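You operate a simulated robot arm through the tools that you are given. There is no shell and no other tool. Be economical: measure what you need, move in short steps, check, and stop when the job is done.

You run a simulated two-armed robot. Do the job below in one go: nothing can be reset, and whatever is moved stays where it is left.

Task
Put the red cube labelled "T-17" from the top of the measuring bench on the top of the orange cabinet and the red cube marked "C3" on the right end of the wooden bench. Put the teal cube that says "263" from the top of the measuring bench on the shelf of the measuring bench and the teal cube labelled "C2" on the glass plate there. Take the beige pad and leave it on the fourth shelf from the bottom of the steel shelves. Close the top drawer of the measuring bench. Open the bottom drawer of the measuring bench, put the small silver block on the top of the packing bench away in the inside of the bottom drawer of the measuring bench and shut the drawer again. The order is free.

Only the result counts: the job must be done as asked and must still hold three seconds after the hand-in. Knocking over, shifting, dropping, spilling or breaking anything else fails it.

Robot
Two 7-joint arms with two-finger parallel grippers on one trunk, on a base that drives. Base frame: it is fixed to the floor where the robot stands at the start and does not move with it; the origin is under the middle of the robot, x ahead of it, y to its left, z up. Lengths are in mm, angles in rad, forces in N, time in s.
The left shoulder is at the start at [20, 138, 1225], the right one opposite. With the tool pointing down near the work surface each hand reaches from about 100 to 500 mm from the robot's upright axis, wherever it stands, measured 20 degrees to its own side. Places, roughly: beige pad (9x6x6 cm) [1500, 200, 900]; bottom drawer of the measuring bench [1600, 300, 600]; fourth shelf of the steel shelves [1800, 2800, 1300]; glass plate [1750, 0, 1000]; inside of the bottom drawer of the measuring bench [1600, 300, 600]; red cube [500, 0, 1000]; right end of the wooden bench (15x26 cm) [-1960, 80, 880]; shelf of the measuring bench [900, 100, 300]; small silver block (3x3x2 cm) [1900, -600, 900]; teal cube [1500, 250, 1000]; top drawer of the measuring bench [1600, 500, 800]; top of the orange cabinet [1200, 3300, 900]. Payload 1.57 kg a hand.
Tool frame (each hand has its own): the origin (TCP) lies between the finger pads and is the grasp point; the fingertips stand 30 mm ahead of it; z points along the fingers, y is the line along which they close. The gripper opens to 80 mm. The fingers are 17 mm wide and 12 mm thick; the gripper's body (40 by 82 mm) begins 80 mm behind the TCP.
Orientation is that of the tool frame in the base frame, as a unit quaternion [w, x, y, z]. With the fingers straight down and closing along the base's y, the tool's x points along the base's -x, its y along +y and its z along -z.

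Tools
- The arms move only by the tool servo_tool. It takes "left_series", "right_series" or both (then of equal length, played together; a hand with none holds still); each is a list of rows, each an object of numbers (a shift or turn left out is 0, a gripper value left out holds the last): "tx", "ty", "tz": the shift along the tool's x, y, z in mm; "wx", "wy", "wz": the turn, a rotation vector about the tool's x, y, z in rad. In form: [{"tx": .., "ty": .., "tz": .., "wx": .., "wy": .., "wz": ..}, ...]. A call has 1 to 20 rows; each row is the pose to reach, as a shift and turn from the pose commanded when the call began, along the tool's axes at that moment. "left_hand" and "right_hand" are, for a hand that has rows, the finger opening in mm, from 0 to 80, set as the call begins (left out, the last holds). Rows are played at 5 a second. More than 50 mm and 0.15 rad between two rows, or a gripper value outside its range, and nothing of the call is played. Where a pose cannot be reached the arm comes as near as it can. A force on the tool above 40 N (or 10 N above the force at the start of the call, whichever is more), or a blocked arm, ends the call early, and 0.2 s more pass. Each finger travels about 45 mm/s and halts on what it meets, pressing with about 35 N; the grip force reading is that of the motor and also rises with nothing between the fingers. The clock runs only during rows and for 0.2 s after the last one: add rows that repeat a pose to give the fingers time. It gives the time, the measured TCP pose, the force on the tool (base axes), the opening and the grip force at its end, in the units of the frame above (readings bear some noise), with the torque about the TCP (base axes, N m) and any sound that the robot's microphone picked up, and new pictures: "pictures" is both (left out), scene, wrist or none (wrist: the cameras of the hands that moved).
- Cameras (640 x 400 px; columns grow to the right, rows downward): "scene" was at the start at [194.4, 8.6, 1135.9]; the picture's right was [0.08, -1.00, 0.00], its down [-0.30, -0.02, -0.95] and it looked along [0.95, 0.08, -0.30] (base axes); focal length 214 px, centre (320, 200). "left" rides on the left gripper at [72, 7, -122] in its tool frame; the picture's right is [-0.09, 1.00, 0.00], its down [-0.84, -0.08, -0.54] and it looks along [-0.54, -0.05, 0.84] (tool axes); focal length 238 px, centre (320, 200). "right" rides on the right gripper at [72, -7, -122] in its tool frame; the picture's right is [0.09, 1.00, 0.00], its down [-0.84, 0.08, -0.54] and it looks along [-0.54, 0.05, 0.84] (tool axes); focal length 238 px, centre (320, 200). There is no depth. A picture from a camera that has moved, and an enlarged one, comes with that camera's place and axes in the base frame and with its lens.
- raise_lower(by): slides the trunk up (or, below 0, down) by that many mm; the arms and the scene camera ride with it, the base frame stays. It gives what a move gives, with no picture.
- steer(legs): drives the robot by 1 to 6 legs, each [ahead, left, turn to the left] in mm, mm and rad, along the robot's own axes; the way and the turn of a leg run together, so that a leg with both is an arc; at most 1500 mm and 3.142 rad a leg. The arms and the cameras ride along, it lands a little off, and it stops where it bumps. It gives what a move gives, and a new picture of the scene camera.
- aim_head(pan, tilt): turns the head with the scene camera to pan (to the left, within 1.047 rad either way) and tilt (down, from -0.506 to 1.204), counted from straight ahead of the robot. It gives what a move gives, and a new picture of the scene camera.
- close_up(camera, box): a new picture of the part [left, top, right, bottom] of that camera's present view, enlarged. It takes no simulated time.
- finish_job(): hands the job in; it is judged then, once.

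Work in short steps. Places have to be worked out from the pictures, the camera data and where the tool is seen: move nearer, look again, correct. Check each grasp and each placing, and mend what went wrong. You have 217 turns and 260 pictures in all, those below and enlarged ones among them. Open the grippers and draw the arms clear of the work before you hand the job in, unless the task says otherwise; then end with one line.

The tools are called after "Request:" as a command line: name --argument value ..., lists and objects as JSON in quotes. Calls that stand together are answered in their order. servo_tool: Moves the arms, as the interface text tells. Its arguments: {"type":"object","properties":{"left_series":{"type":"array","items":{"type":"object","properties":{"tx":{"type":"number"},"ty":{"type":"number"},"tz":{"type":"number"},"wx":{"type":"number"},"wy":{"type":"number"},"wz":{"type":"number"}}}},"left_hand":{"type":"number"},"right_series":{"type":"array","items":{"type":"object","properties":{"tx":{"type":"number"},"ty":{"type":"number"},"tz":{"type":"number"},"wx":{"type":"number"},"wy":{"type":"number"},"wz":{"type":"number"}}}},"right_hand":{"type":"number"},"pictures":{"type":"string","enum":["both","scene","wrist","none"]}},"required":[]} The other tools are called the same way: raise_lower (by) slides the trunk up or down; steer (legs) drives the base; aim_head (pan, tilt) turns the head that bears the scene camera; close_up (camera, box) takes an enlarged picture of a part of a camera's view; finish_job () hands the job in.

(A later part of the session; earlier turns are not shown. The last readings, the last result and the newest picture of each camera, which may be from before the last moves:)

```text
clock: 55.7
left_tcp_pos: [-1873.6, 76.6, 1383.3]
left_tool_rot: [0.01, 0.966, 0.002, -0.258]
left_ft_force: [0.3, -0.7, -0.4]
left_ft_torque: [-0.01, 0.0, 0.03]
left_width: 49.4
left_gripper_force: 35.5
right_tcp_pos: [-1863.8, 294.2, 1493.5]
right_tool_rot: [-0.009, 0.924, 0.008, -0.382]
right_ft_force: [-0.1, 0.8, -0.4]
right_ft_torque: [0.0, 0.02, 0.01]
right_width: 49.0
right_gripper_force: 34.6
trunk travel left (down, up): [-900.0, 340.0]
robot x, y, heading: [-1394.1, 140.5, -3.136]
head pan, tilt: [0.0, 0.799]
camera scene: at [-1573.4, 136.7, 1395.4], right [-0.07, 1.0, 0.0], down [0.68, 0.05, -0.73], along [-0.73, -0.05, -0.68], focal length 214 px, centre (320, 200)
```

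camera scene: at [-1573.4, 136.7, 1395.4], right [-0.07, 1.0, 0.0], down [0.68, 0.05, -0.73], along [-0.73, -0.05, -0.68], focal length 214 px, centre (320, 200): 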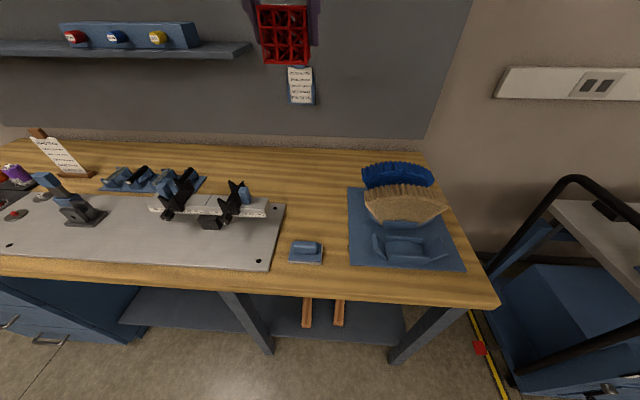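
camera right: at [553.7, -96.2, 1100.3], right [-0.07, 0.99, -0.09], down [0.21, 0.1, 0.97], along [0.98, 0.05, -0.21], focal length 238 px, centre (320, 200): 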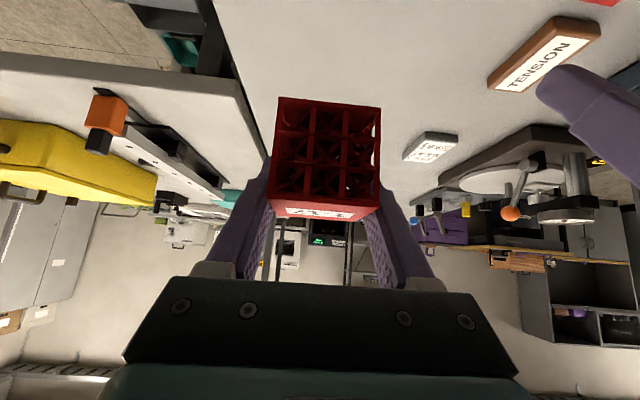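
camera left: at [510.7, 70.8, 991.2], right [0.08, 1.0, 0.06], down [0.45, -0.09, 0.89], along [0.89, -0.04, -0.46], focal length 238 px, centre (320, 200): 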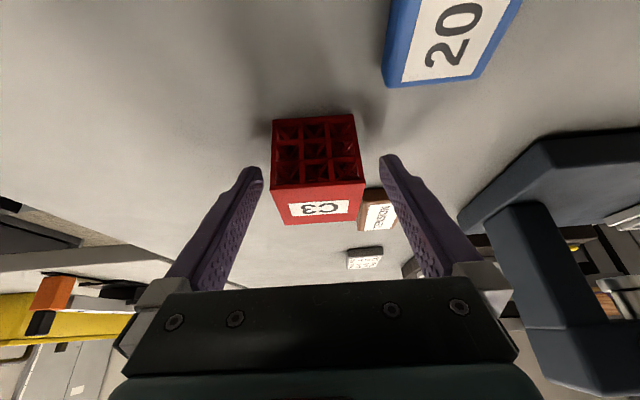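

Target spot confirmed (gap y -20…190). Drive ahead 115, then lower the trunk 330.

Request:
steer --legs '[[115, 0, 0]]'

Request:
raise_lower --by -330

Request:
servo_tool --left_series '[{}]'

```text
clock: 56.9
left_tcp_pos: [-1986.3, 77.5, 1382.7]
left_tool_rot: [0.009, 0.966, 0.0, -0.257]
left_ft_force: [-0.3, 0.9, -0.5]
left_ft_torque: [-0.01, 0.0, -0.03]
left_width: 49.3
left_gripper_force: 35.4
right_tcp_pos: [-1977.2, 295.3, 1493.6]
right_tool_rot: [-0.01, 0.924, 0.006, -0.382]
right_ft_force: [-0.7, 0.1, -1.3]
right_ft_torque: [0.03, 0.0, -0.01]
right_width: 49.4
right_gripper_force: 34.5
trunk travel left (down, up): [-900.0, 340.0]
robot x, y, heading: [-1503.4, 142.0, -3.135]
head pan, tilt: [0.0, 0.799]
camera scene: at [-1685.0, 141.7, 1391.6], right [0.0, 1.0, 0.0], down [0.72, 0.0, -0.7], along [-0.7, 0.0, -0.72], focal length 214 px, centre (320, 200)
```

scene: 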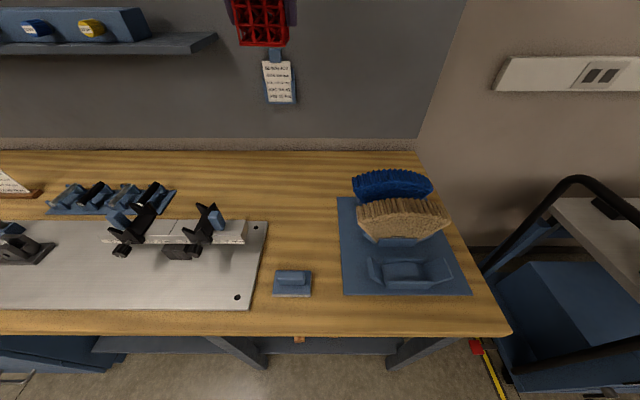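

```text
clock: 60.1
left_tcp_pos: [-1986.2, 77.0, 1052.6]
left_tool_rot: [0.01, 0.966, 0.001, -0.258]
left_ft_force: [0.5, -0.2, 0.1]
left_ft_torque: [0.04, 0.01, -0.01]
left_width: 49.6
left_gripper_force: 35.0
right_tcp_pos: [-1976.9, 293.9, 1164.2]
right_tool_rot: [-0.01, 0.924, 0.007, -0.382]
right_ft_force: [0.6, -1.1, -1.7]
right_ft_torque: [0.02, 0.03, -0.02]
right_width: 49.7
right_gripper_force: 34.8
trunk travel left (down, up): [-570.0, 670.0]
robot x, y, heading: [-1504.3, 140.5, -3.142]
head pan, tilt: [0.0, 0.799]
```

```text
clock: 60.5
left_tcp_pos: [-1987.4, 77.5, 1052.2]
left_tool_rot: [0.01, 0.966, 0.001, -0.258]
left_ft_force: [0.1, 0.6, -1.0]
left_ft_torque: [0.03, -0.03, 0.0]
left_width: 49.4
left_gripper_force: 35.3
right_tcp_pos: [-1975.1, 293.7, 1164.3]
right_tool_rot: [-0.01, 0.924, 0.007, -0.382]
right_ft_force: [0.4, 0.6, -0.6]
right_ft_torque: [0.01, 0.02, 0.04]
right_width: 49.2
right_gripper_force: 35.1
trunk travel left (down, up): [-570.0, 670.0]
robot x, y, heading: [-1504.4, 138.1, -3.143]
head pan, tilt: [0.0, 0.799]
camera scene: at [-1685.0, 141.7, 1061.7], right [0.0, 1.0, 0.0], down [0.72, 0.0, -0.7], along [-0.7, 0.0, -0.72], focal length 214 px, centre (320, 200)
camera left: at [-1863.0, 73.9, 1121.8], right [-0.07, -1.0, 0.06], down [-0.46, 0.09, 0.89], along [-0.89, 0.04, -0.46], focal length 238 px, centre (320, 200)
```

scene: 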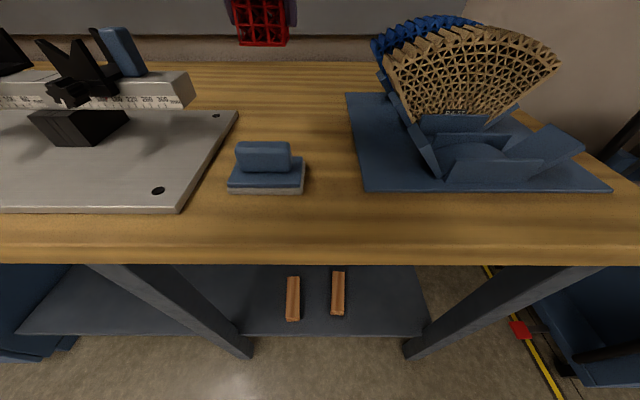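
left: 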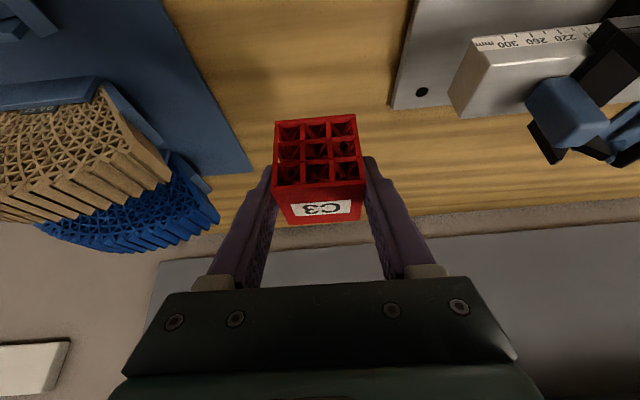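

Aligned at (-1987,77). Lower the cube to near the bench top (TCP 927).

Request:
servo_tool --left_series '[{"tx": 14, "tz": 28}, {"tx": 27, "tz": 57}, {"tx": 41, "tz": 85}, {"tx": 54, "tz": 113}, {"tx": 54, "tz": 113}]'

```text
clock: 61.7
left_tcp_pos: [-1995.4, 77.1, 924.1]
left_tool_rot: [0.01, 0.966, 0.002, -0.258]
left_ft_force: [0.5, 1.6, -0.3]
left_ft_torque: [0.01, -0.01, 0.01]
left_width: 49.0
left_gripper_force: 35.1
right_tcp_pos: [-1976.2, 295.1, 1163.5]
right_tool_rot: [-0.01, 0.924, 0.007, -0.383]
right_ft_force: [-0.3, 0.4, -0.5]
right_ft_torque: [-0.03, 0.04, 0.01]
right_width: 49.4
right_gripper_force: 34.9
trunk travel left (down, up): [-570.0, 670.0]
robot x, y, heading: [-1506.7, 145.4, -3.14]
head pan, tilt: [0.0, 0.799]
camera scene: at [-1685.0, 141.7, 1061.6], right [0.0, 1.0, 0.0], down [0.72, 0.0, -0.7], along [-0.7, 0.0, -0.72], focal length 214 px, centre (320, 200)
camera left: at [-1872.9, 72.5, 994.5], right [-0.07, -1.0, 0.06], down [-0.46, 0.09, 0.89], along [-0.89, 0.04, -0.46], focal length 238 px, centre (320, 200)
```

scene: 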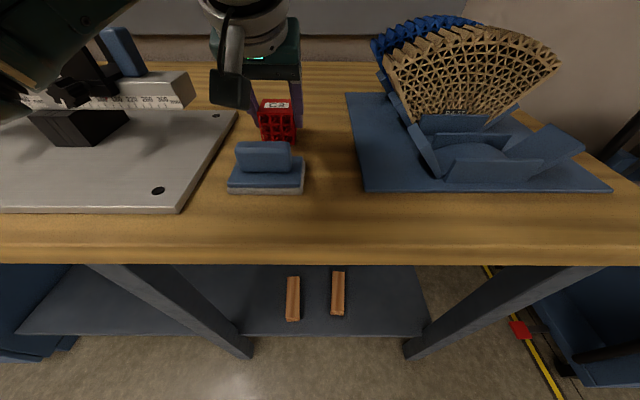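
left: 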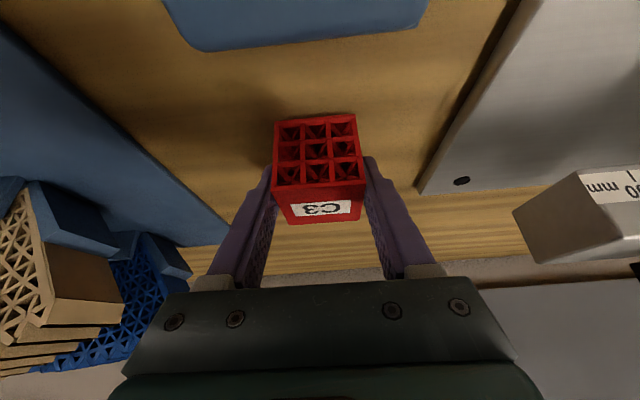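

No contact yet; creep down.

Request:
servo_tool --left_series '[{"tx": 2, "tz": 3.5}, {"tx": 4, "tz": 7}, {"tx": 4, "tz": 7}]' --pictures "none"

```text
clock: 62.5
left_tcp_pos: [-1996.7, 75.1, 920.3]
left_tool_rot: [0.009, 0.965, 0.001, -0.26]
left_ft_force: [7.1, -1.6, 24.1]
left_ft_torque: [0.52, -0.41, -0.11]
left_width: 49.4
left_gripper_force: 34.9
right_tcp_pos: [-1976.1, 295.3, 1163.9]
right_tool_rot: [-0.009, 0.924, 0.007, -0.383]
right_ft_force: [-0.3, 0.9, -0.8]
right_ft_torque: [0.01, -0.02, 0.02]
right_width: 49.3
right_gripper_force: 34.6
trunk travel left (down, up): [-570.0, 670.0]
robot x, y, heading: [-1506.2, 141.8, -3.138]
head pan, tilt: [0.0, 0.799]
```

Contact (24 N). Relax 3 mm, open, then withdraw straight up.

Request:
servo_tool --left_series '[{"tx": -2, "tz": -3.5}, {"tx": -2, "tz": -3.5}]' --pictures "none"

Request:
servo_tool --left_series '[{}, {}, {}, {}]' --left_hand 80 --pictures "wrist"

Request:
servo_tool --left_series '[{"tx": -20, "tz": -34}, {"tx": -40, "tz": -69}, {"tx": -60, "tz": -104}, {"tx": -80, "tz": -139}]'

```text
clock: 63.1
left_tcp_pos: [-1995.9, 75.4, 922.2]
left_tool_rot: [0.01, 0.966, 0.001, -0.257]
left_ft_force: [-1.0, -0.1, 2.3]
left_ft_torque: [0.06, 0.15, 0.04]
left_width: 49.3
left_gripper_force: 34.7
right_tcp_pos: [-1977.2, 294.8, 1162.7]
right_tool_rot: [-0.011, 0.924, 0.006, -0.383]
right_ft_force: [-0.6, -0.4, -0.5]
right_ft_torque: [0.0, 0.04, -0.01]
right_width: 49.5
right_gripper_force: 35.3
trunk travel left (down, up): [-570.0, 670.0]
robot x, y, heading: [-1504.2, 141.9, -3.136]
head pan, tilt: [0.0, 0.799]
```

```text
clock: 64.1
left_tcp_pos: [-1995.9, 76.0, 922.5]
left_tool_rot: [0.01, 0.966, 0.001, -0.258]
left_ft_force: [0.2, 0.5, -0.3]
left_ft_torque: [0.02, 0.01, 0.01]
left_width: 79.5
left_gripper_force: 0.0
right_tcp_pos: [-1975.5, 293.8, 1163.6]
right_tool_rot: [-0.009, 0.924, 0.008, -0.382]
right_ft_force: [-0.4, 0.3, -1.4]
right_ft_torque: [0.01, -0.01, -0.06]
right_width: 49.5
right_gripper_force: 35.5
trunk travel left (down, up): [-570.0, 670.0]
robot x, y, heading: [-1508.1, 139.9, -3.136]
head pan, tilt: [0.0, 0.799]
camera left: at [-1871.9, 71.8, 992.4], right [-0.07, -1.0, 0.06], down [-0.46, 0.09, 0.89], along [-0.89, 0.04, -0.46], focal length 238 px, centre (320, 200)
```

left: 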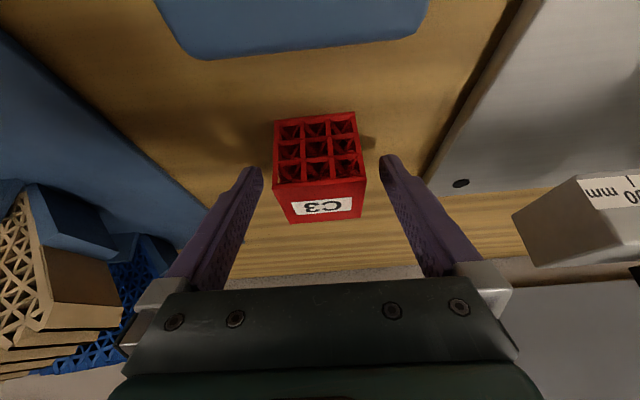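

```text
clock: 65.1
left_tcp_pos: [-1995.4, 78.7, 1080.1]
left_tool_rot: [0.009, 0.966, 0.001, -0.257]
left_ft_force: [-0.6, 1.2, 0.1]
left_ft_torque: [-0.01, 0.02, 0.01]
left_width: 80.0
left_gripper_force: 0.1
right_tcp_pos: [-1976.6, 294.1, 1165.1]
right_tool_rot: [-0.009, 0.924, 0.007, -0.382]
right_ft_force: [-0.1, -0.1, 0.5]
right_ft_torque: [-0.01, 0.04, -0.04]
right_width: 49.4
right_gripper_force: 34.6
trunk travel left (down, up): [-570.0, 670.0]
robot x, y, heading: [-1507.5, 142.5, -3.14]
head pan, tilt: [0.0, 0.799]
camera scene: at [-1685.2, 141.7, 1061.6], right [0.0, 1.0, 0.0], down [0.72, 0.0, -0.7], along [-0.7, 0.0, -0.72], focal length 214 px, centre (320, 200)
camera left: at [-1872.0, 74.8, 1150.0], right [-0.07, -1.0, 0.06], down [-0.46, 0.09, 0.89], along [-0.89, 0.03, -0.46], focal length 238 px, centre (320, 200)
```

scene: 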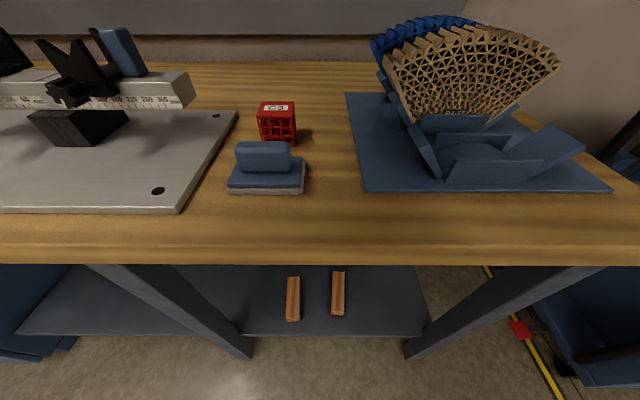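
left: 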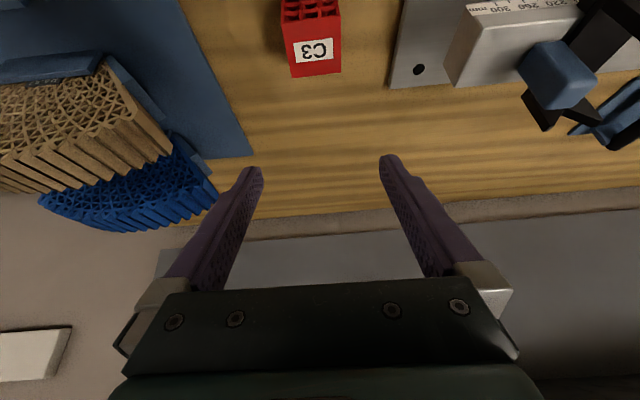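

C3 placed well. Now T-17: back out 1100, turn to face +y.

Request:
steer --legs '[[-1150, 0, 0], [0, 0, -1.571]]'

Request:
aim_head --pan -0.3 --tilt 0.25

```text
clock: 74.9
left_tcp_pos: [-403.3, 635.2, 1080.5]
left_tool_rot: [0.177, -0.678, 0.688, 0.188]
left_ft_force: [-0.1, 0.7, -0.9]
left_ft_torque: [0.01, -0.03, -0.01]
left_width: 79.9
left_gripper_force: 0.1
right_tcp_pos: [-187.2, 611.6, 1164.5]
right_tool_rot: [0.28, -0.652, 0.655, 0.26]
right_ft_force: [-0.4, 0.2, 0.4]
right_ft_torque: [0.03, 0.0, 0.02]
right_width: 49.5
right_gripper_force: 34.6
trunk travel left (down, up): [-570.0, 670.0]
robot x, y, heading: [-349.3, 146.0, 1.559]
head pan, tilt: [0.0, 0.799]
camera scene: at [-344.8, 324.9, 1061.6], right [1.0, -0.01, 0.0], down [-0.01, -0.72, -0.7], along [0.01, 0.7, -0.72], focal length 214 px, centre (320, 200)
```

scene: 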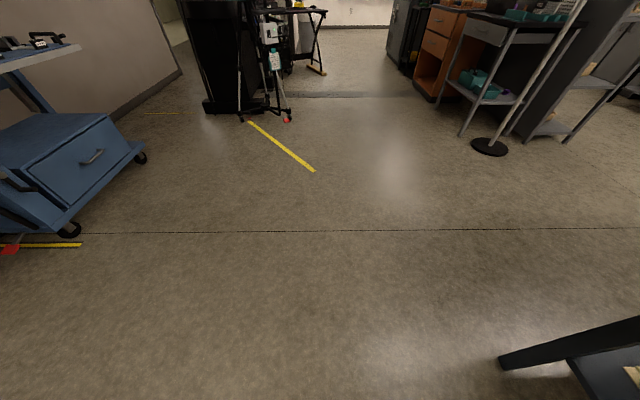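

```text
clock: 75.8
left_tcp_pos: [-403.0, 633.9, 1080.6]
left_tool_rot: [0.177, -0.679, 0.687, 0.187]
left_ft_force: [-0.3, 0.2, 1.1]
left_ft_torque: [0.01, -0.02, 0.0]
left_width: 80.3
left_gripper_force: 0.0
right_tcp_pos: [-186.1, 611.2, 1165.0]
right_tool_rot: [0.281, -0.651, 0.654, 0.262]
right_ft_force: [-0.1, -0.4, -1.1]
right_ft_torque: [0.01, 0.02, 0.01]
right_width: 49.7
right_gripper_force: 34.6
trunk travel left (down, up): [-570.0, 670.0]
robot x, y, heading: [-351.6, 143.3, 1.557]
head pan, tilt: [-0.3, 0.25]
camera scene: at [-322.0, 328.8, 1077.0], right [0.96, -0.27, 0.0], down [-0.16, -0.56, -0.82], along [0.22, 0.78, -0.58], focal length 214 px, centre (320, 200)
```

scene: 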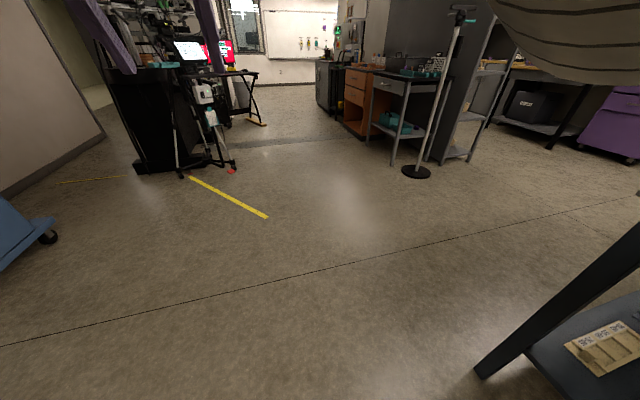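

The lane to the north is free. Drive ahead in two legs to y≈2950 with slight right shift, keeping distance from the desk and the pole.

Request:
steer --legs '[[1500, -200, 0.014], [1250, -100, 0], [0, 0, -1.571]]'

Request:
aim_head --pan 0.1 --tilt 0.5

```text
refused: leg 1 is longer than a leg can be; nothing moved
```

```text
clock: 76.7
left_tcp_pos: [-403.1, 634.2, 1080.2]
left_tool_rot: [0.176, -0.679, 0.688, 0.188]
left_ft_force: [-0.2, 0.2, -0.5]
left_ft_torque: [0.0, 0.0, 0.02]
left_width: 80.0
left_gripper_force: 0.0
right_tcp_pos: [-187.6, 611.2, 1167.6]
right_tool_rot: [0.282, -0.651, 0.654, 0.263]
right_ft_force: [0.1, -0.1, -0.9]
right_ft_torque: [0.02, 0.01, -0.02]
right_width: 49.8
right_gripper_force: 35.4
trunk travel left (down, up): [-570.0, 670.0]
robot x, y, heading: [-349.8, 142.9, 1.564]
head pan, tilt: [0.099, 0.499]
camera scene: at [-322.3, 329.0, 1077.4], right [0.96, -0.27, 0.0], down [-0.15, -0.55, -0.82], along [0.22, 0.79, -0.58], focal length 214 px, centre (320, 200)
```

scene: 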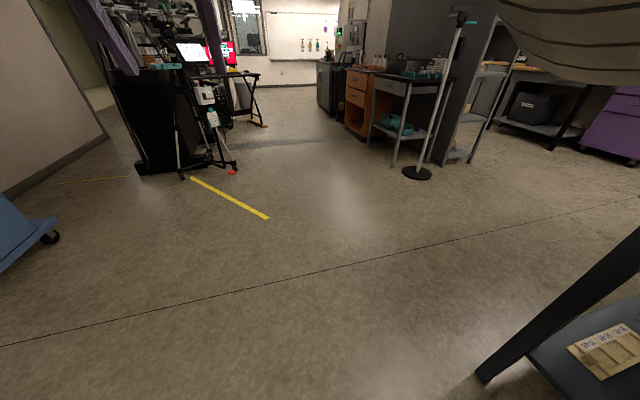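

Legs too long; split.

Request:
steer --legs '[[1400, -150, 0.01], [1350, -150, 0], [0, 0, -1.571]]'

```text
clock: 94.1
left_tcp_pos: [450.6, 2993.2, 1081.9]
left_tool_rot: [0.258, 0.0, 0.966, 0.01]
left_ft_force: [0.2, 0.5, 1.5]
left_ft_torque: [0.03, -0.01, -0.03]
left_width: 79.8
left_gripper_force: 0.1
right_tcp_pos: [432.3, 2776.9, 1167.6]
right_tool_rot: [0.385, -0.005, 0.923, -0.01]
right_ft_force: [0.7, 0.3, -0.5]
right_ft_torque: [0.05, -0.02, -0.04]
right_width: 49.4
right_gripper_force: 34.5
trunk travel left (down, up): [-570.0, 670.0]
robot x, y, heading: [-40.4, 2931.6, 0.0]
head pan, tilt: [0.099, 0.499]
camera scene: at [148.6, 2915.2, 1074.1], right [-0.2, -0.98, 0.0], down [-0.59, 0.12, -0.8], along [0.78, -0.16, -0.61], focal length 214 px, centre (320, 200)
```

scene: 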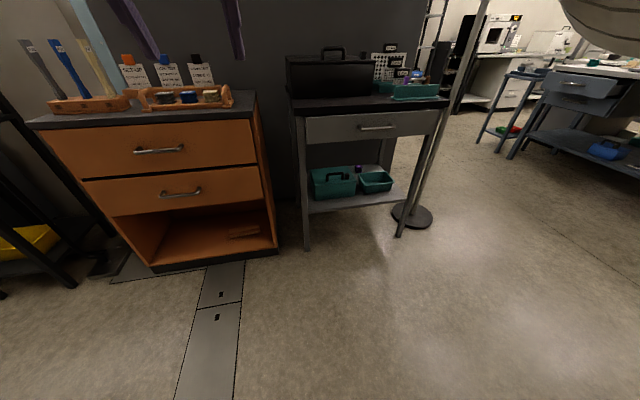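

The orange cabinet is ahead-left with racks on its rear. Raise 250 and look at its top.

Request:
raise_lower --by 250

Request:
steer --legs '[[250, 200, 0]]'

Request:
aim_head --pan 0.3 --tilt 0.6

```text
clock: 96.7
left_tcp_pos: [452.6, 2992.8, 1330.2]
left_tool_rot: [0.259, 0.001, 0.966, 0.009]
left_ft_force: [0.4, -0.5, 0.0]
left_ft_torque: [-0.01, 0.0, 0.01]
left_width: 80.2
left_gripper_force: 0.0
right_tcp_pos: [432.1, 2776.6, 1421.3]
right_tool_rot: [0.389, -0.004, 0.921, -0.011]
right_ft_force: [0.5, -0.2, -0.3]
right_ft_torque: [-0.01, 0.01, 0.03]
right_width: 49.4
right_gripper_force: 34.4
trunk travel left (down, up): [-820.0, 420.0]
robot x, y, heading: [-34.9, 2933.3, 0.003]
head pan, tilt: [0.099, 0.499]
```

```text
clock: 98.8
left_tcp_pos: [701.9, 3195.9, 1330.2]
left_tool_rot: [0.258, 0.002, 0.966, 0.008]
left_ft_force: [-0.1, -0.7, 0.0]
left_ft_torque: [0.0, -0.02, 0.01]
left_width: 79.8
left_gripper_force: 0.0
right_tcp_pos: [682.0, 2979.9, 1421.4]
right_tool_rot: [0.389, -0.003, 0.921, -0.011]
right_ft_force: [0.1, -0.5, 0.1]
right_ft_torque: [0.02, 0.0, 0.02]
right_width: 49.5
right_gripper_force: 34.6
trunk travel left (down, up): [-820.0, 420.0]
robot x, y, heading: [209.5, 3135.5, -0.004]
head pan, tilt: [0.099, 0.499]
camera scene: at [399.0, 3121.1, 1324.7], right [-0.18, -0.98, 0.0], down [-0.59, 0.11, -0.8], along [0.79, -0.14, -0.6], focal length 214 px, centre (320, 200)
```

scene: 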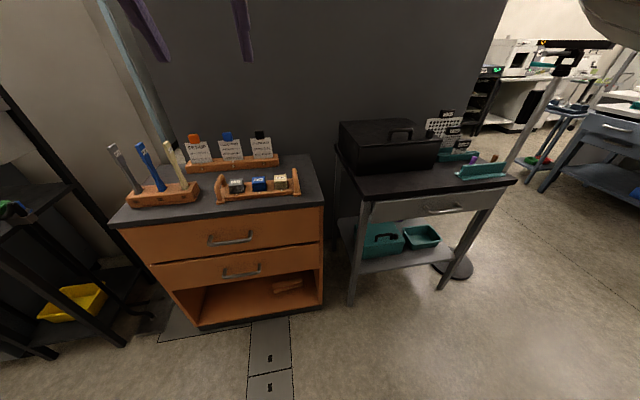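

```text
clock: 99.6
left_tcp_pos: [701.4, 3195.5, 1330.8]
left_tool_rot: [0.258, 0.002, 0.966, 0.008]
left_ft_force: [0.7, -0.4, -0.4]
left_ft_torque: [0.01, 0.0, -0.01]
left_width: 80.0
left_gripper_force: 0.1
right_tcp_pos: [681.6, 2978.9, 1422.0]
right_tool_rot: [0.39, -0.003, 0.921, -0.011]
right_ft_force: [-1.1, 0.0, -1.1]
right_ft_torque: [0.0, 0.01, 0.0]
right_width: 49.6
right_gripper_force: 34.6
trunk travel left (down, up): [-820.0, 420.0]
robot x, y, heading: [211.7, 3136.0, -0.001]
head pan, tilt: [0.3, 0.6]
camera scene: at [398.8, 3128.2, 1321.9], right [-0.1, -1.0, 0.0], down [-0.62, 0.06, -0.78], along [0.78, -0.08, -0.63], focal length 214 px, centre (320, 200)
```

scene: 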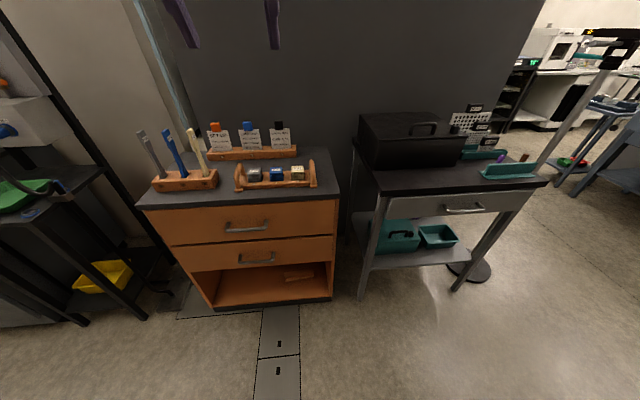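

Take an enlarged view of the cabinet top.

Request:
close_up --camera "scene" --box '[120, 100, 440, 300]'

```text
2.00 times, centred on (280, 200) of scene
camera zoom: at [398.8, 3128.2, 1321.9], right [-0.1, -1.0, 0.0], down [-0.62, 0.06, -0.78], along [0.78, -0.08, -0.63], focal length 429 px, centre (400, 200)
```

zoom: 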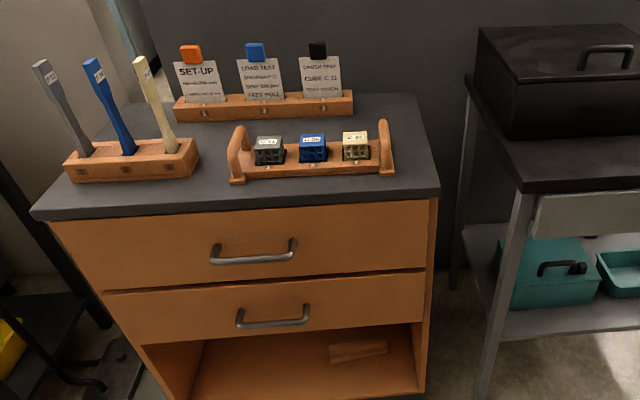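

Best free spot is the right rear, around (1110,3043), approached with a yaw of +0.4 so that my 45° hand passes beside the tray. First fold the left hand up and back.

Request:
servo_tool --left_series '[{"tx": 22, "tz": -36, "wy": 0.08}, {"tx": 44, "tz": -72, "wy": 0.16}, {"tx": 66, "tz": -108, "wy": 0.24}, {"tx": 88, "tz": -144, "wy": 0.32}, {"tx": 110, "tz": -180, "wy": 0.4}, {"tx": 130, "tz": -214, "wy": 0.5}, {"tx": 130, "tz": -214, "wy": 0.5}]' --pictures "none"

Request:
steer --legs '[[330, -160, 0.4]]'

```text
clock: 100.6
left_tcp_pos: [537.7, 3192.3, 1344.4]
left_tool_rot: [-0.01, 0.006, 1.0, 0.016]
left_ft_force: [0.1, -0.3, -0.3]
left_ft_torque: [0.02, -0.03, 0.02]
left_width: 79.9
left_gripper_force: 0.1
right_tcp_pos: [681.9, 2978.5, 1425.5]
right_tool_rot: [0.394, -0.003, 0.919, -0.011]
right_ft_force: [0.0, -0.3, -0.9]
right_ft_torque: [0.0, 0.0, 0.04]
right_width: 49.3
right_gripper_force: 35.0
trunk travel left (down, up): [-820.0, 420.0]
robot x, y, heading: [210.9, 3136.4, -0.0]
head pan, tilt: [0.3, 0.6]
stopped in row 5 (left hand): the arm was blocked; the commanded pose is now the measured one
```

```text
clock: 103.0
left_tcp_pos: [840.4, 3229.2, 1343.4]
left_tool_rot: [-0.012, -0.195, 0.981, 0.013]
left_ft_force: [0.2, 0.7, -0.1]
left_ft_torque: [-0.01, 0.02, 0.02]
left_width: 79.8
left_gripper_force: 0.0
right_tcp_pos: [1058.4, 3091.2, 1423.5]
right_tool_rot: [0.387, -0.187, 0.9, 0.068]
right_ft_force: [-0.3, 0.1, -0.6]
right_ft_torque: [0.01, 0.01, 0.0]
right_width: 49.7
right_gripper_force: 35.3
trunk travel left (down, up): [-820.0, 420.0]
robot x, y, heading: [564.1, 3046.7, 0.402]
head pan, tilt: [0.3, 0.6]
camera scene: at [737.8, 3119.1, 1320.7], right [0.35, -0.94, 0.0], down [-0.6, -0.22, -0.77], along [0.72, 0.27, -0.64], focal length 214 px, centre (320, 200)
```

scene: 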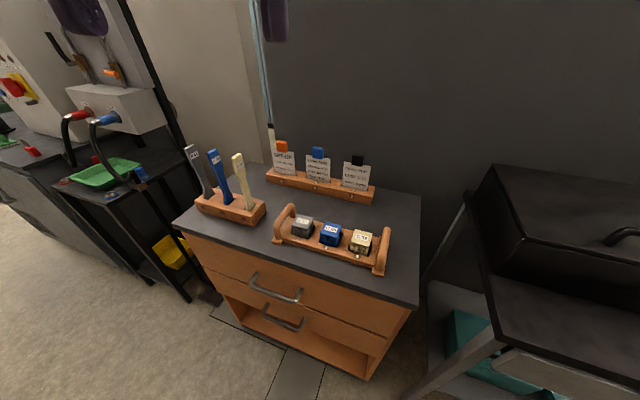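

Triangulating from two views, the cabinet top is at z≈840, front x≈1010, right edge y≈2992; tray reaches x≈1180. I'll target (1220,3045).

Request:
steer --legs '[[128, -106, 0]]'

Request:
raise_lower --by -300

Request:
servo_tool --right_series '[{}]'

```text
clock: 104.4
left_tcp_pos: [997.7, 3181.6, 1344.6]
left_tool_rot: [-0.013, -0.195, 0.981, 0.013]
left_ft_force: [0.4, 1.8, 0.3]
left_ft_torque: [0.01, -0.02, 0.01]
left_width: 79.9
left_gripper_force: 0.0
right_tcp_pos: [1214.7, 3042.2, 1427.0]
right_tool_rot: [0.389, -0.188, 0.899, 0.068]
right_ft_force: [-0.2, -0.9, -1.1]
right_ft_torque: [-0.01, 0.01, -0.01]
right_width: 49.4
right_gripper_force: 34.9
trunk travel left (down, up): [-820.0, 420.0]
robot x, y, heading: [722.2, 3004.0, 0.398]
head pan, tilt: [0.3, 0.6]
camera scene: at [893.6, 3073.1, 1320.6], right [0.37, -0.93, 0.0], down [-0.59, -0.24, -0.77], along [0.71, 0.29, -0.64], focal length 214 px, centre (320, 200)
```

scene: 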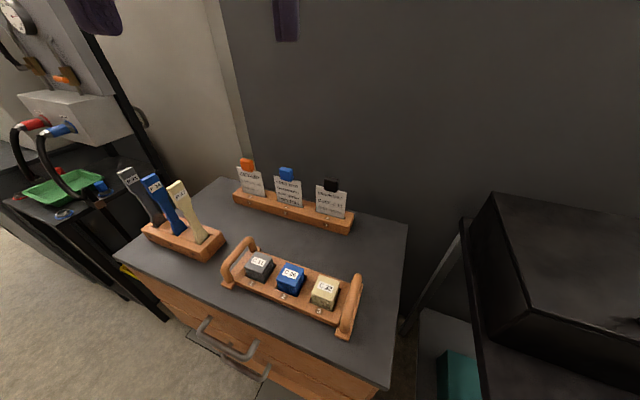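

```text
clock: 107.4
left_tcp_pos: [997.0, 3180.8, 1044.1]
left_tool_rot: [-0.013, -0.196, 0.981, 0.013]
left_ft_force: [0.2, 0.0, -0.3]
left_ft_torque: [0.0, 0.02, 0.0]
left_width: 80.1
left_gripper_force: 0.1
right_tcp_pos: [1214.5, 3043.6, 1129.3]
right_tool_rot: [0.392, -0.186, 0.898, 0.069]
right_ft_force: [0.3, -0.2, -0.1]
right_ft_torque: [0.03, 0.0, -0.02]
right_width: 49.3
right_gripper_force: 35.1
trunk travel left (down, up): [-520.0, 720.0]
robot x, y, heading: [723.3, 2998.7, 0.405]
head pan, tilt: [0.3, 0.6]
```

```text
clock: 107.8
left_tcp_pos: [998.8, 3181.1, 1044.1]
left_tool_rot: [-0.013, -0.196, 0.981, 0.014]
left_ft_force: [-0.8, 0.8, 0.2]
left_ft_torque: [0.0, -0.01, 0.02]
left_width: 79.9
left_gripper_force: 0.0
right_tcp_pos: [1214.8, 3042.5, 1129.6]
right_tool_rot: [0.392, -0.187, 0.898, 0.069]
right_ft_force: [0.1, -0.5, -0.3]
right_ft_torque: [-0.01, 0.0, -0.02]
right_width: 49.6
right_gripper_force: 34.3
trunk travel left (down, up): [-520.0, 720.0]
robot x, y, heading: [720.8, 2999.3, 0.397]
head pan, tilt: [0.3, 0.6]
camera scene: at [892.5, 3075.3, 1020.4], right [0.4, -0.92, 0.0], down [-0.59, -0.25, -0.77], along [0.7, 0.31, -0.64], focal length 214 px, centre (320, 200)
camera right: at [1089.4, 2983.5, 1159.0], right [-0.45, 0.89, -0.09], down [0.13, 0.16, 0.98], along [0.89, 0.43, -0.18], focal length 238 px, centre (320, 200)
```

scene: 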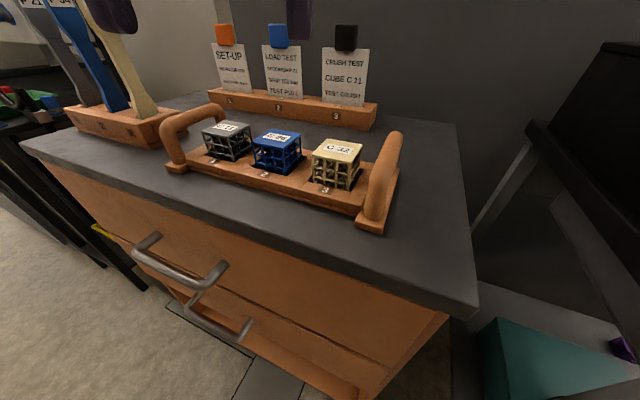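
right: 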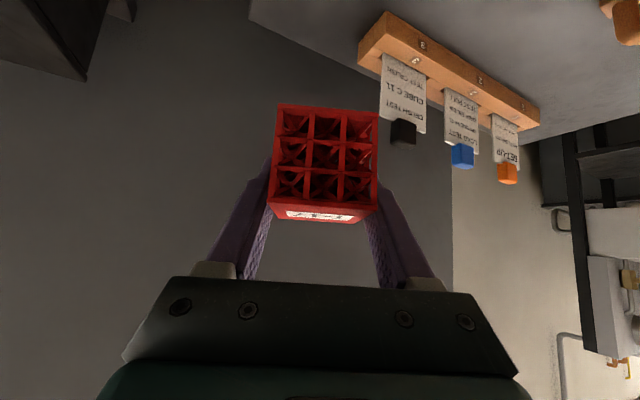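

Spot behind-right of the tray is clear. Lower the cube to 25 mm above the top at (1240,3038).

Request:
servo_tool --right_series '[{"tx": 26, "ty": -3, "tz": 29}, {"tx": 52, "ty": -5, "tz": 58}, {"tx": 78, "ty": -7, "tz": 87}, {"tx": 104, "ty": -10, "tz": 116}, {"tx": 130, "ty": -12, "tz": 146}, {"tx": 157, "ty": -14, "tz": 175}, {"tx": 157, "ty": -14, "tz": 175}]'

```text
clock: 109.4
left_tcp_pos: [998.4, 3181.8, 1043.9]
left_tool_rot: [-0.013, -0.195, 0.981, 0.014]
left_ft_force: [-0.9, -0.5, 0.3]
left_ft_torque: [-0.03, 0.0, -0.02]
left_width: 80.2
left_gripper_force: 0.0
right_tcp_pos: [1241.6, 3031.2, 894.5]
right_tool_rot: [0.392, -0.186, 0.898, 0.069]
right_ft_force: [-3.8, -0.4, 15.6]
right_ft_torque: [0.13, 0.8, 0.11]
right_width: 49.6
right_gripper_force: 34.7
trunk travel left (down, up): [-520.0, 720.0]
robot x, y, heading: [720.9, 3002.3, 0.406]
head pan, tilt: [0.3, 0.6]
camera scene: at [882.4, 3098.4, 1028.9], right [0.65, -0.76, 0.0], down [-0.43, -0.36, -0.83], along [0.63, 0.53, -0.56], focal length 214 px, centre (320, 200)
camera right: at [1116.2, 2972.1, 924.8], right [-0.45, 0.89, -0.09], down [0.12, 0.16, 0.98], along [0.89, 0.43, -0.18], focal length 238 px, centre (320, 200)
```

scene: 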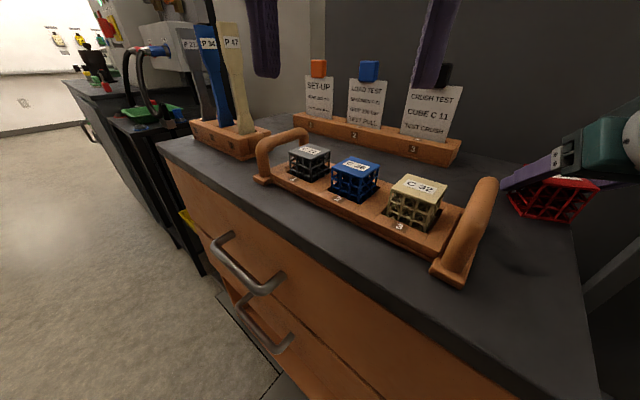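
right: 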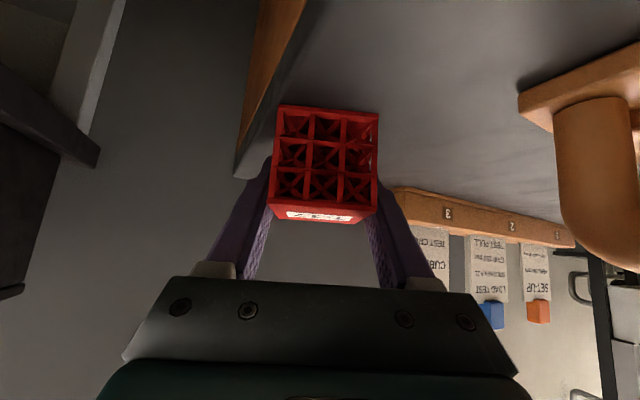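

Contact already (top is z≈865), but the cube sits right at the right edge (y≈3000). Lift 10 and shift 30 mm to +y.

Request:
servo_tool --right_series '[{"tx": -7.3, "tz": -6.8}, {"tx": -15, "ty": 28, "tz": 1.5}, {"tx": -15, "ty": 28, "tz": 1.5}]'

```text
clock: 110.2
left_tcp_pos: [997.6, 3181.6, 1044.0]
left_tool_rot: [-0.013, -0.195, 0.981, 0.013]
left_ft_force: [-0.4, -0.1, 0.2]
left_ft_torque: [-0.01, 0.0, -0.01]
left_width: 80.0
left_gripper_force: 0.1
right_tcp_pos: [1240.2, 3061.4, 901.7]
right_tool_rot: [0.389, -0.188, 0.899, 0.069]
right_ft_force: [0.4, 0.1, -1.0]
right_ft_torque: [0.01, 0.01, -0.01]
right_width: 49.3
right_gripper_force: 34.7
trunk travel left (down, up): [-520.0, 720.0]
robot x, y, heading: [721.5, 2999.9, 0.4]
head pan, tilt: [0.3, 0.6]
camera scene: at [881.9, 3098.3, 1028.5], right [0.65, -0.76, 0.0], down [-0.43, -0.36, -0.83], along [0.63, 0.53, -0.57], focal length 214 px, centre (320, 200)
camera right: at [1114.3, 3003.2, 932.0], right [-0.45, 0.89, -0.09], down [0.13, 0.16, 0.98], along [0.89, 0.42, -0.19], focal length 238 px, centre (320, 200)
```

scene: 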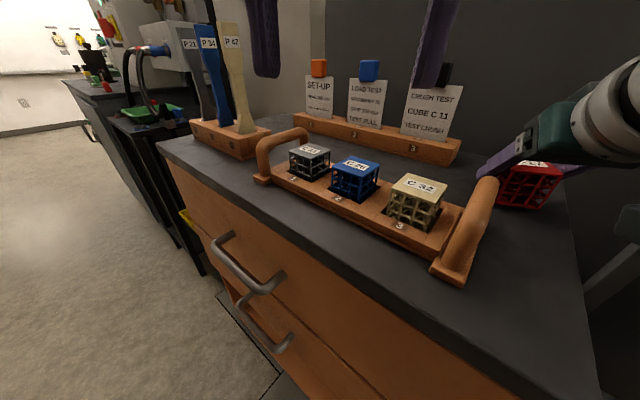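
right: 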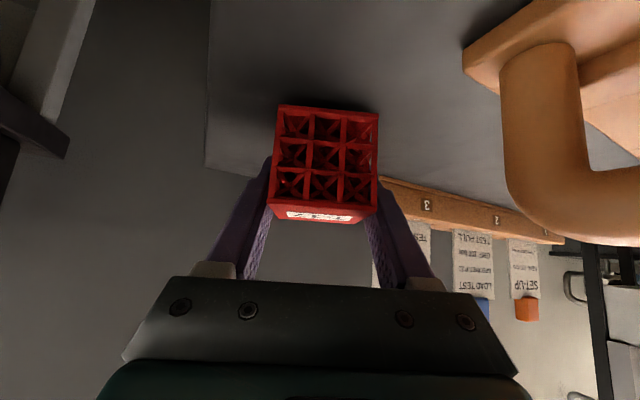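

Cube now safely inside the edge. Lower to contact.

Request:
servo_tool --right_series '[{"tx": 2.2, "tz": 2}, {"tx": 4.4, "tz": 4.1}, {"tx": 4.4, "tz": 4.1}]' --pictures "none"

```text
clock: 111.0
left_tcp_pos: [998.3, 3180.3, 1043.1]
left_tool_rot: [-0.013, -0.195, 0.981, 0.013]
left_ft_force: [-0.3, 0.4, -0.4]
left_ft_torque: [-0.02, -0.02, 0.01]
left_width: 80.2
left_gripper_force: 0.2
right_tcp_pos: [1238.8, 3061.9, 894.9]
right_tool_rot: [0.389, -0.187, 0.899, 0.068]
right_ft_force: [-0.1, -0.5, 0.2]
right_ft_torque: [0.04, 0.02, 0.04]
right_width: 49.4
right_gripper_force: 35.2
trunk travel left (down, up): [-520.0, 720.0]
robot x, y, heading: [721.3, 3000.0, 0.406]
head pan, tilt: [0.3, 0.6]
```

Request:
servo_tool --right_series '[{"tx": 1.5, "tz": 1.4}, {"tx": 2.9, "tz": 2.7}, {"tx": 2.9, "tz": 2.7}]' --pictures "none"

```text
clock: 111.8
left_tcp_pos: [998.1, 3181.3, 1044.2]
left_tool_rot: [-0.012, -0.194, 0.981, 0.013]
left_ft_force: [0.0, -0.2, -0.6]
left_ft_torque: [0.0, 0.0, -0.01]
left_width: 79.9
left_gripper_force: 0.1
right_tcp_pos: [1241.7, 3063.2, 894.3]
right_tool_rot: [0.391, -0.188, 0.898, 0.07]
right_ft_force: [-4.9, -1.7, 17.3]
right_ft_torque: [0.15, 0.85, 0.08]
right_width: 49.7
right_gripper_force: 34.8
trunk travel left (down, up): [-520.0, 720.0]
robot x, y, heading: [721.8, 3001.3, 0.399]
head pan, tilt: [0.3, 0.6]
```

Contact. Relax, open and withdraw upward.

Request:
servo_tool --right_series '[{"tx": -1.5, "tz": -1.4}]' --pictures "none"

Request:
servo_tool --right_series '[{}, {}, {}, {}]' --right_hand 80 --pictures "none"

Request:
servo_tool --right_series '[{"tx": -22, "tz": -25}, {"tx": -44, "tz": -50}, {"tx": -66, "tz": -75}, {"tx": -88, "tz": -105}, {"tx": -110, "tz": -140}]'

```text
clock: 112.2
left_tcp_pos: [999.2, 3181.4, 1044.3]
left_tool_rot: [-0.012, -0.196, 0.98, 0.013]
left_ft_force: [-0.3, -0.1, -0.4]
left_ft_torque: [0.0, -0.02, 0.02]
left_width: 80.1
left_gripper_force: 0.1
right_tcp_pos: [1241.3, 3061.7, 895.2]
right_tool_rot: [0.39, -0.188, 0.899, 0.068]
right_ft_force: [-0.6, 0.9, 11.5]
right_ft_torque: [0.14, 0.44, -0.01]
right_width: 49.3
right_gripper_force: 35.0
trunk travel left (down, up): [-520.0, 720.0]
robot x, y, heading: [720.0, 3002.1, 0.405]
head pan, tilt: [0.3, 0.6]
```

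```text
clock: 113.2
left_tcp_pos: [998.0, 3182.0, 1043.9]
left_tool_rot: [-0.013, -0.195, 0.981, 0.014]
left_ft_force: [0.8, 0.0, -0.7]
left_ft_torque: [0.0, 0.01, 0.02]
left_width: 80.0
left_gripper_force: 0.0
right_tcp_pos: [1238.8, 3062.1, 894.3]
right_tool_rot: [0.389, -0.187, 0.899, 0.068]
right_ft_force: [-0.5, -0.6, -0.2]
right_ft_torque: [-0.03, 0.0, 0.01]
right_width: 80.1
right_gripper_force: 0.0
trunk travel left (down, up): [-520.0, 720.0]
robot x, y, heading: [722.4, 3002.9, 0.399]
head pan, tilt: [0.3, 0.6]
```

```text
clock: 114.4
left_tcp_pos: [998.6, 3180.5, 1043.1]
left_tool_rot: [-0.014, -0.195, 0.981, 0.014]
left_ft_force: [0.2, -0.4, -0.2]
left_ft_torque: [-0.04, -0.02, -0.01]
left_width: 80.3
left_gripper_force: 0.1
right_tcp_pos: [1212.0, 3054.2, 1070.7]
right_tool_rot: [0.39, -0.188, 0.899, 0.069]
right_ft_force: [-0.5, 0.4, 0.8]
right_ft_torque: [-0.01, 0.01, 0.02]
right_width: 80.0
right_gripper_force: 0.0
trunk travel left (down, up): [-520.0, 720.0]
robot x, y, heading: [722.5, 3003.2, 0.4]
head pan, tilt: [0.3, 0.6]
camera scene: at [882.1, 3098.5, 1028.5], right [0.65, -0.76, 0.0], down [-0.43, -0.36, -0.83], along [0.63, 0.53, -0.56], focal length 214 px, centre (320, 200)
camera right: at [1087.3, 2994.3, 1101.7], right [-0.45, 0.89, -0.09], down [0.13, 0.16, 0.98], along [0.89, 0.43, -0.19], focal length 238 px, centre (320, 200)
```

scene: 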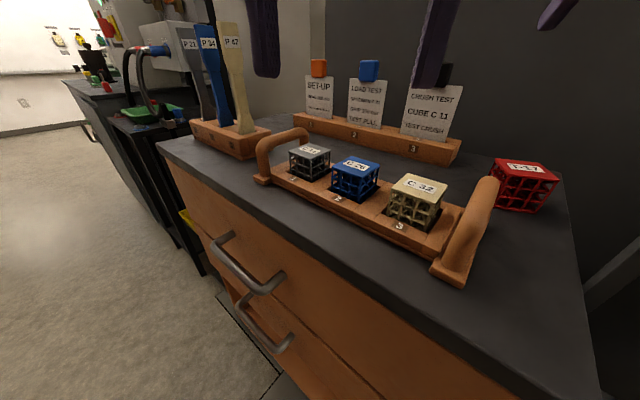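
right: 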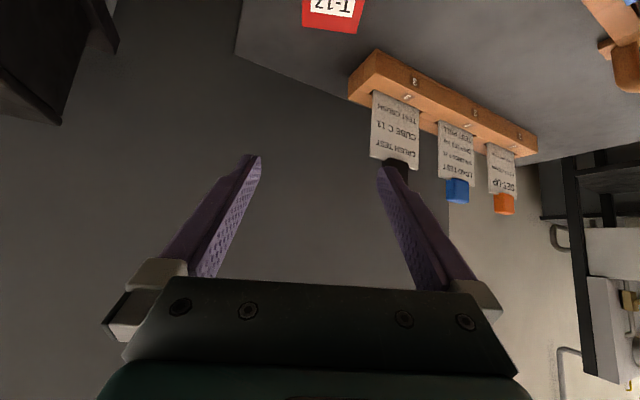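

T-17 is standing on the orange cabinet. Back off and head for the left side of the measuring bench.

Request:
raise_lower --by 200

Request:
steer --legs '[[-550, 0, 0], [0, 0, -0.8], [1350, 0, 0], [0, 0, 0.4]]'

Request:
aim_head --pan 0.0 --tilt 0.4

```text
clock: 116.6
left_tcp_pos: [998.6, 3181.2, 1243.7]
left_tool_rot: [-0.014, -0.195, 0.981, 0.013]
left_ft_force: [0.6, -1.1, 0.4]
left_ft_torque: [0.02, 0.03, -0.04]
left_width: 80.1
left_gripper_force: 0.1
right_tcp_pos: [1213.1, 3054.2, 1269.4]
right_tool_rot: [0.389, -0.187, 0.899, 0.068]
right_ft_force: [0.1, 0.1, 0.8]
right_ft_torque: [-0.01, 0.01, 0.0]
right_width: 80.3
right_gripper_force: 0.1
trunk travel left (down, up): [-720.0, 520.0]
robot x, y, heading: [719.3, 2999.8, 0.4]
head pan, tilt: [0.3, 0.6]
```

```text
clock: 126.2
left_tcp_pos: [1447.5, 2340.7, 1242.7]
left_tool_rot: [-0.007, 0.198, 0.98, 0.017]
left_ft_force: [0.0, -0.1, 0.0]
left_ft_torque: [-0.01, 0.03, 0.0]
left_width: 79.9
left_gripper_force: 0.1
right_tcp_pos: [1501.9, 2103.5, 1270.4]
right_tool_rot: [0.378, 0.166, 0.907, -0.083]
right_ft_force: [-14.8, 0.4, 1.5]
right_ft_torque: [0.07, 0.16, 0.48]
right_width: 75.4
right_gripper_force: 0.0
trunk travel left (down, up): [-720.0, 520.0]
robot x, y, heading: [1130.2, 2413.7, -0.388]
head pan, tilt: [0.3, 0.6]
stopped in leg 3: the force on the tool passed its limit at 178 N (the readings are from after the stop); the commanded pose is now the measured one
camera scene: at [1306.4, 2365.9, 1228.1], right [-0.09, -1.0, 0.0], down [-0.56, 0.05, -0.82], along [0.82, -0.07, -0.57], focal length 214 px, centre (320, 200)
```

scene: 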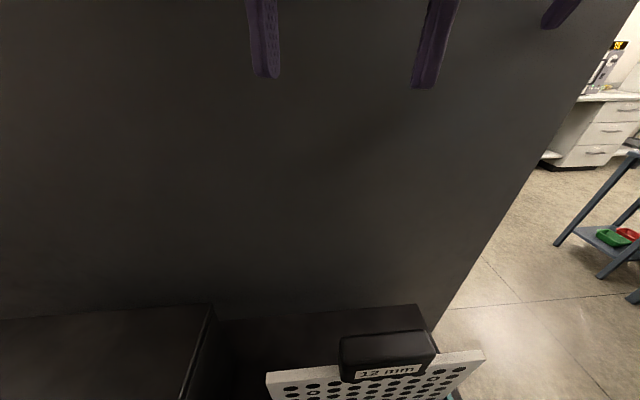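

```text
clock: 127.0
left_tcp_pos: [1446.9, 2341.6, 1243.5]
left_tool_rot: [-0.008, 0.198, 0.98, 0.017]
left_ft_force: [-0.2, -0.4, 0.4]
left_ft_torque: [0.03, 0.03, -0.01]
left_width: 79.8
left_gripper_force: 0.1
right_tcp_pos: [1503.9, 2103.6, 1270.9]
right_tool_rot: [0.378, 0.165, 0.907, -0.082]
right_ft_force: [-19.3, -0.1, 1.5]
right_ft_torque: [0.07, 0.25, 0.71]
right_width: 74.5
right_gripper_force: 0.1
trunk travel left (down, up): [-720.0, 520.0]
robot x, y, heading: [1125.7, 2411.9, -0.389]
head pan, tilt: [0.0, 0.4]
camera scene: at [1304.0, 2338.8, 1246.3], right [-0.38, -0.93, 0.0], down [-0.36, 0.15, -0.92], along [0.85, -0.35, -0.39], focal length 214 px, centre (320, 200)
```

scene: 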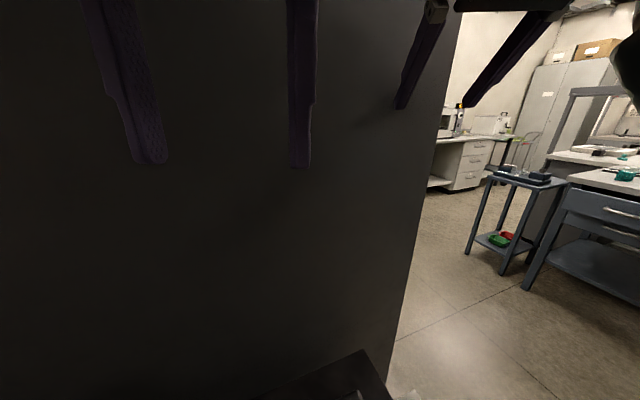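

I mis-turned, and the right fingers touched the grey partition. Back straight out the way I came and check that nothing moved.

Request:
steer --legs '[[-800, 0, 0]]'

Request:
aim_head --pan 0.25 --tilt 0.4

```text
clock: 131.3
left_tcp_pos: [694.4, 2650.0, 1242.8]
left_tool_rot: [-0.007, 0.195, 0.981, 0.017]
left_ft_force: [0.4, 0.3, 0.0]
left_ft_torque: [-0.01, -0.02, -0.01]
left_width: 80.1
left_gripper_force: 0.0
right_tcp_pos: [750.9, 2413.0, 1271.5]
right_tool_rot: [0.38, 0.162, 0.907, -0.082]
right_ft_force: [-0.1, -0.4, -0.7]
right_ft_torque: [0.0, -0.02, -0.02]
right_width: 80.4
right_gripper_force: 0.0
trunk travel left (down, up): [-720.0, 520.0]
robot x, y, heading: [369.9, 2716.0, -0.383]
head pan, tilt: [0.0, 0.4]
camera scene: at [551.1, 2646.8, 1246.8], right [-0.37, -0.93, 0.0], down [-0.36, 0.15, -0.92], along [0.85, -0.34, -0.39], focal length 214 px, centre (320, 200)
```

scene: 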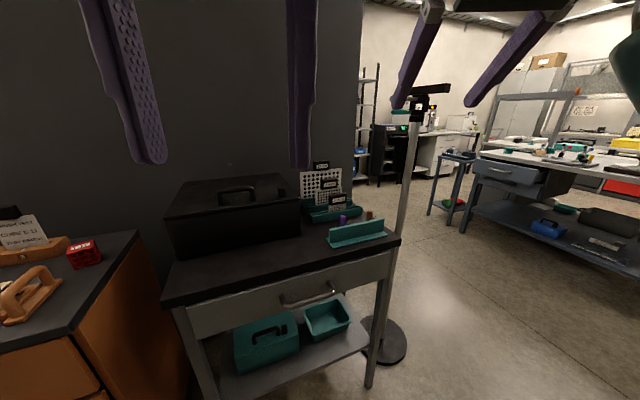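

```text
clock: 132.1
left_tcp_pos: [694.0, 2648.9, 1243.5]
left_tool_rot: [-0.007, 0.196, 0.981, 0.017]
left_ft_force: [0.2, 0.3, -0.9]
left_ft_torque: [-0.03, -0.03, 0.03]
left_width: 80.0
left_gripper_force: 0.1
right_tcp_pos: [749.8, 2412.5, 1270.9]
right_tool_rot: [0.38, 0.163, 0.907, -0.081]
right_ft_force: [-0.3, 0.1, 0.2]
right_ft_torque: [-0.02, 0.0, 0.01]
right_width: 80.1
right_gripper_force: 0.0
trunk travel left (down, up): [-720.0, 520.0]
robot x, y, heading: [370.8, 2717.4, -0.385]
head pan, tilt: [0.25, 0.4]
camera scene: at [557.0, 2669.1, 1246.8], right [-0.13, -0.99, 0.0], down [-0.39, 0.05, -0.92], along [0.91, -0.12, -0.39], focal length 214 px, centre (320, 200)
```

scene: 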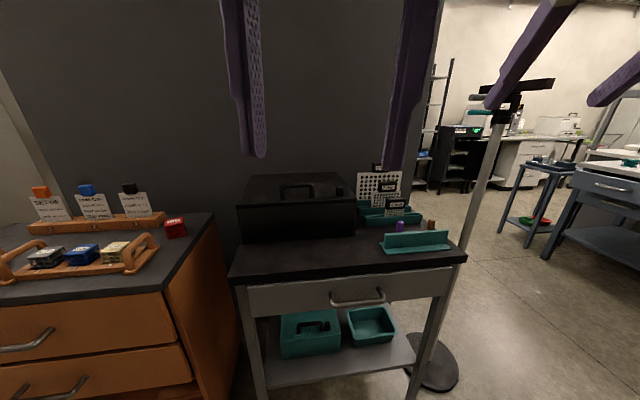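

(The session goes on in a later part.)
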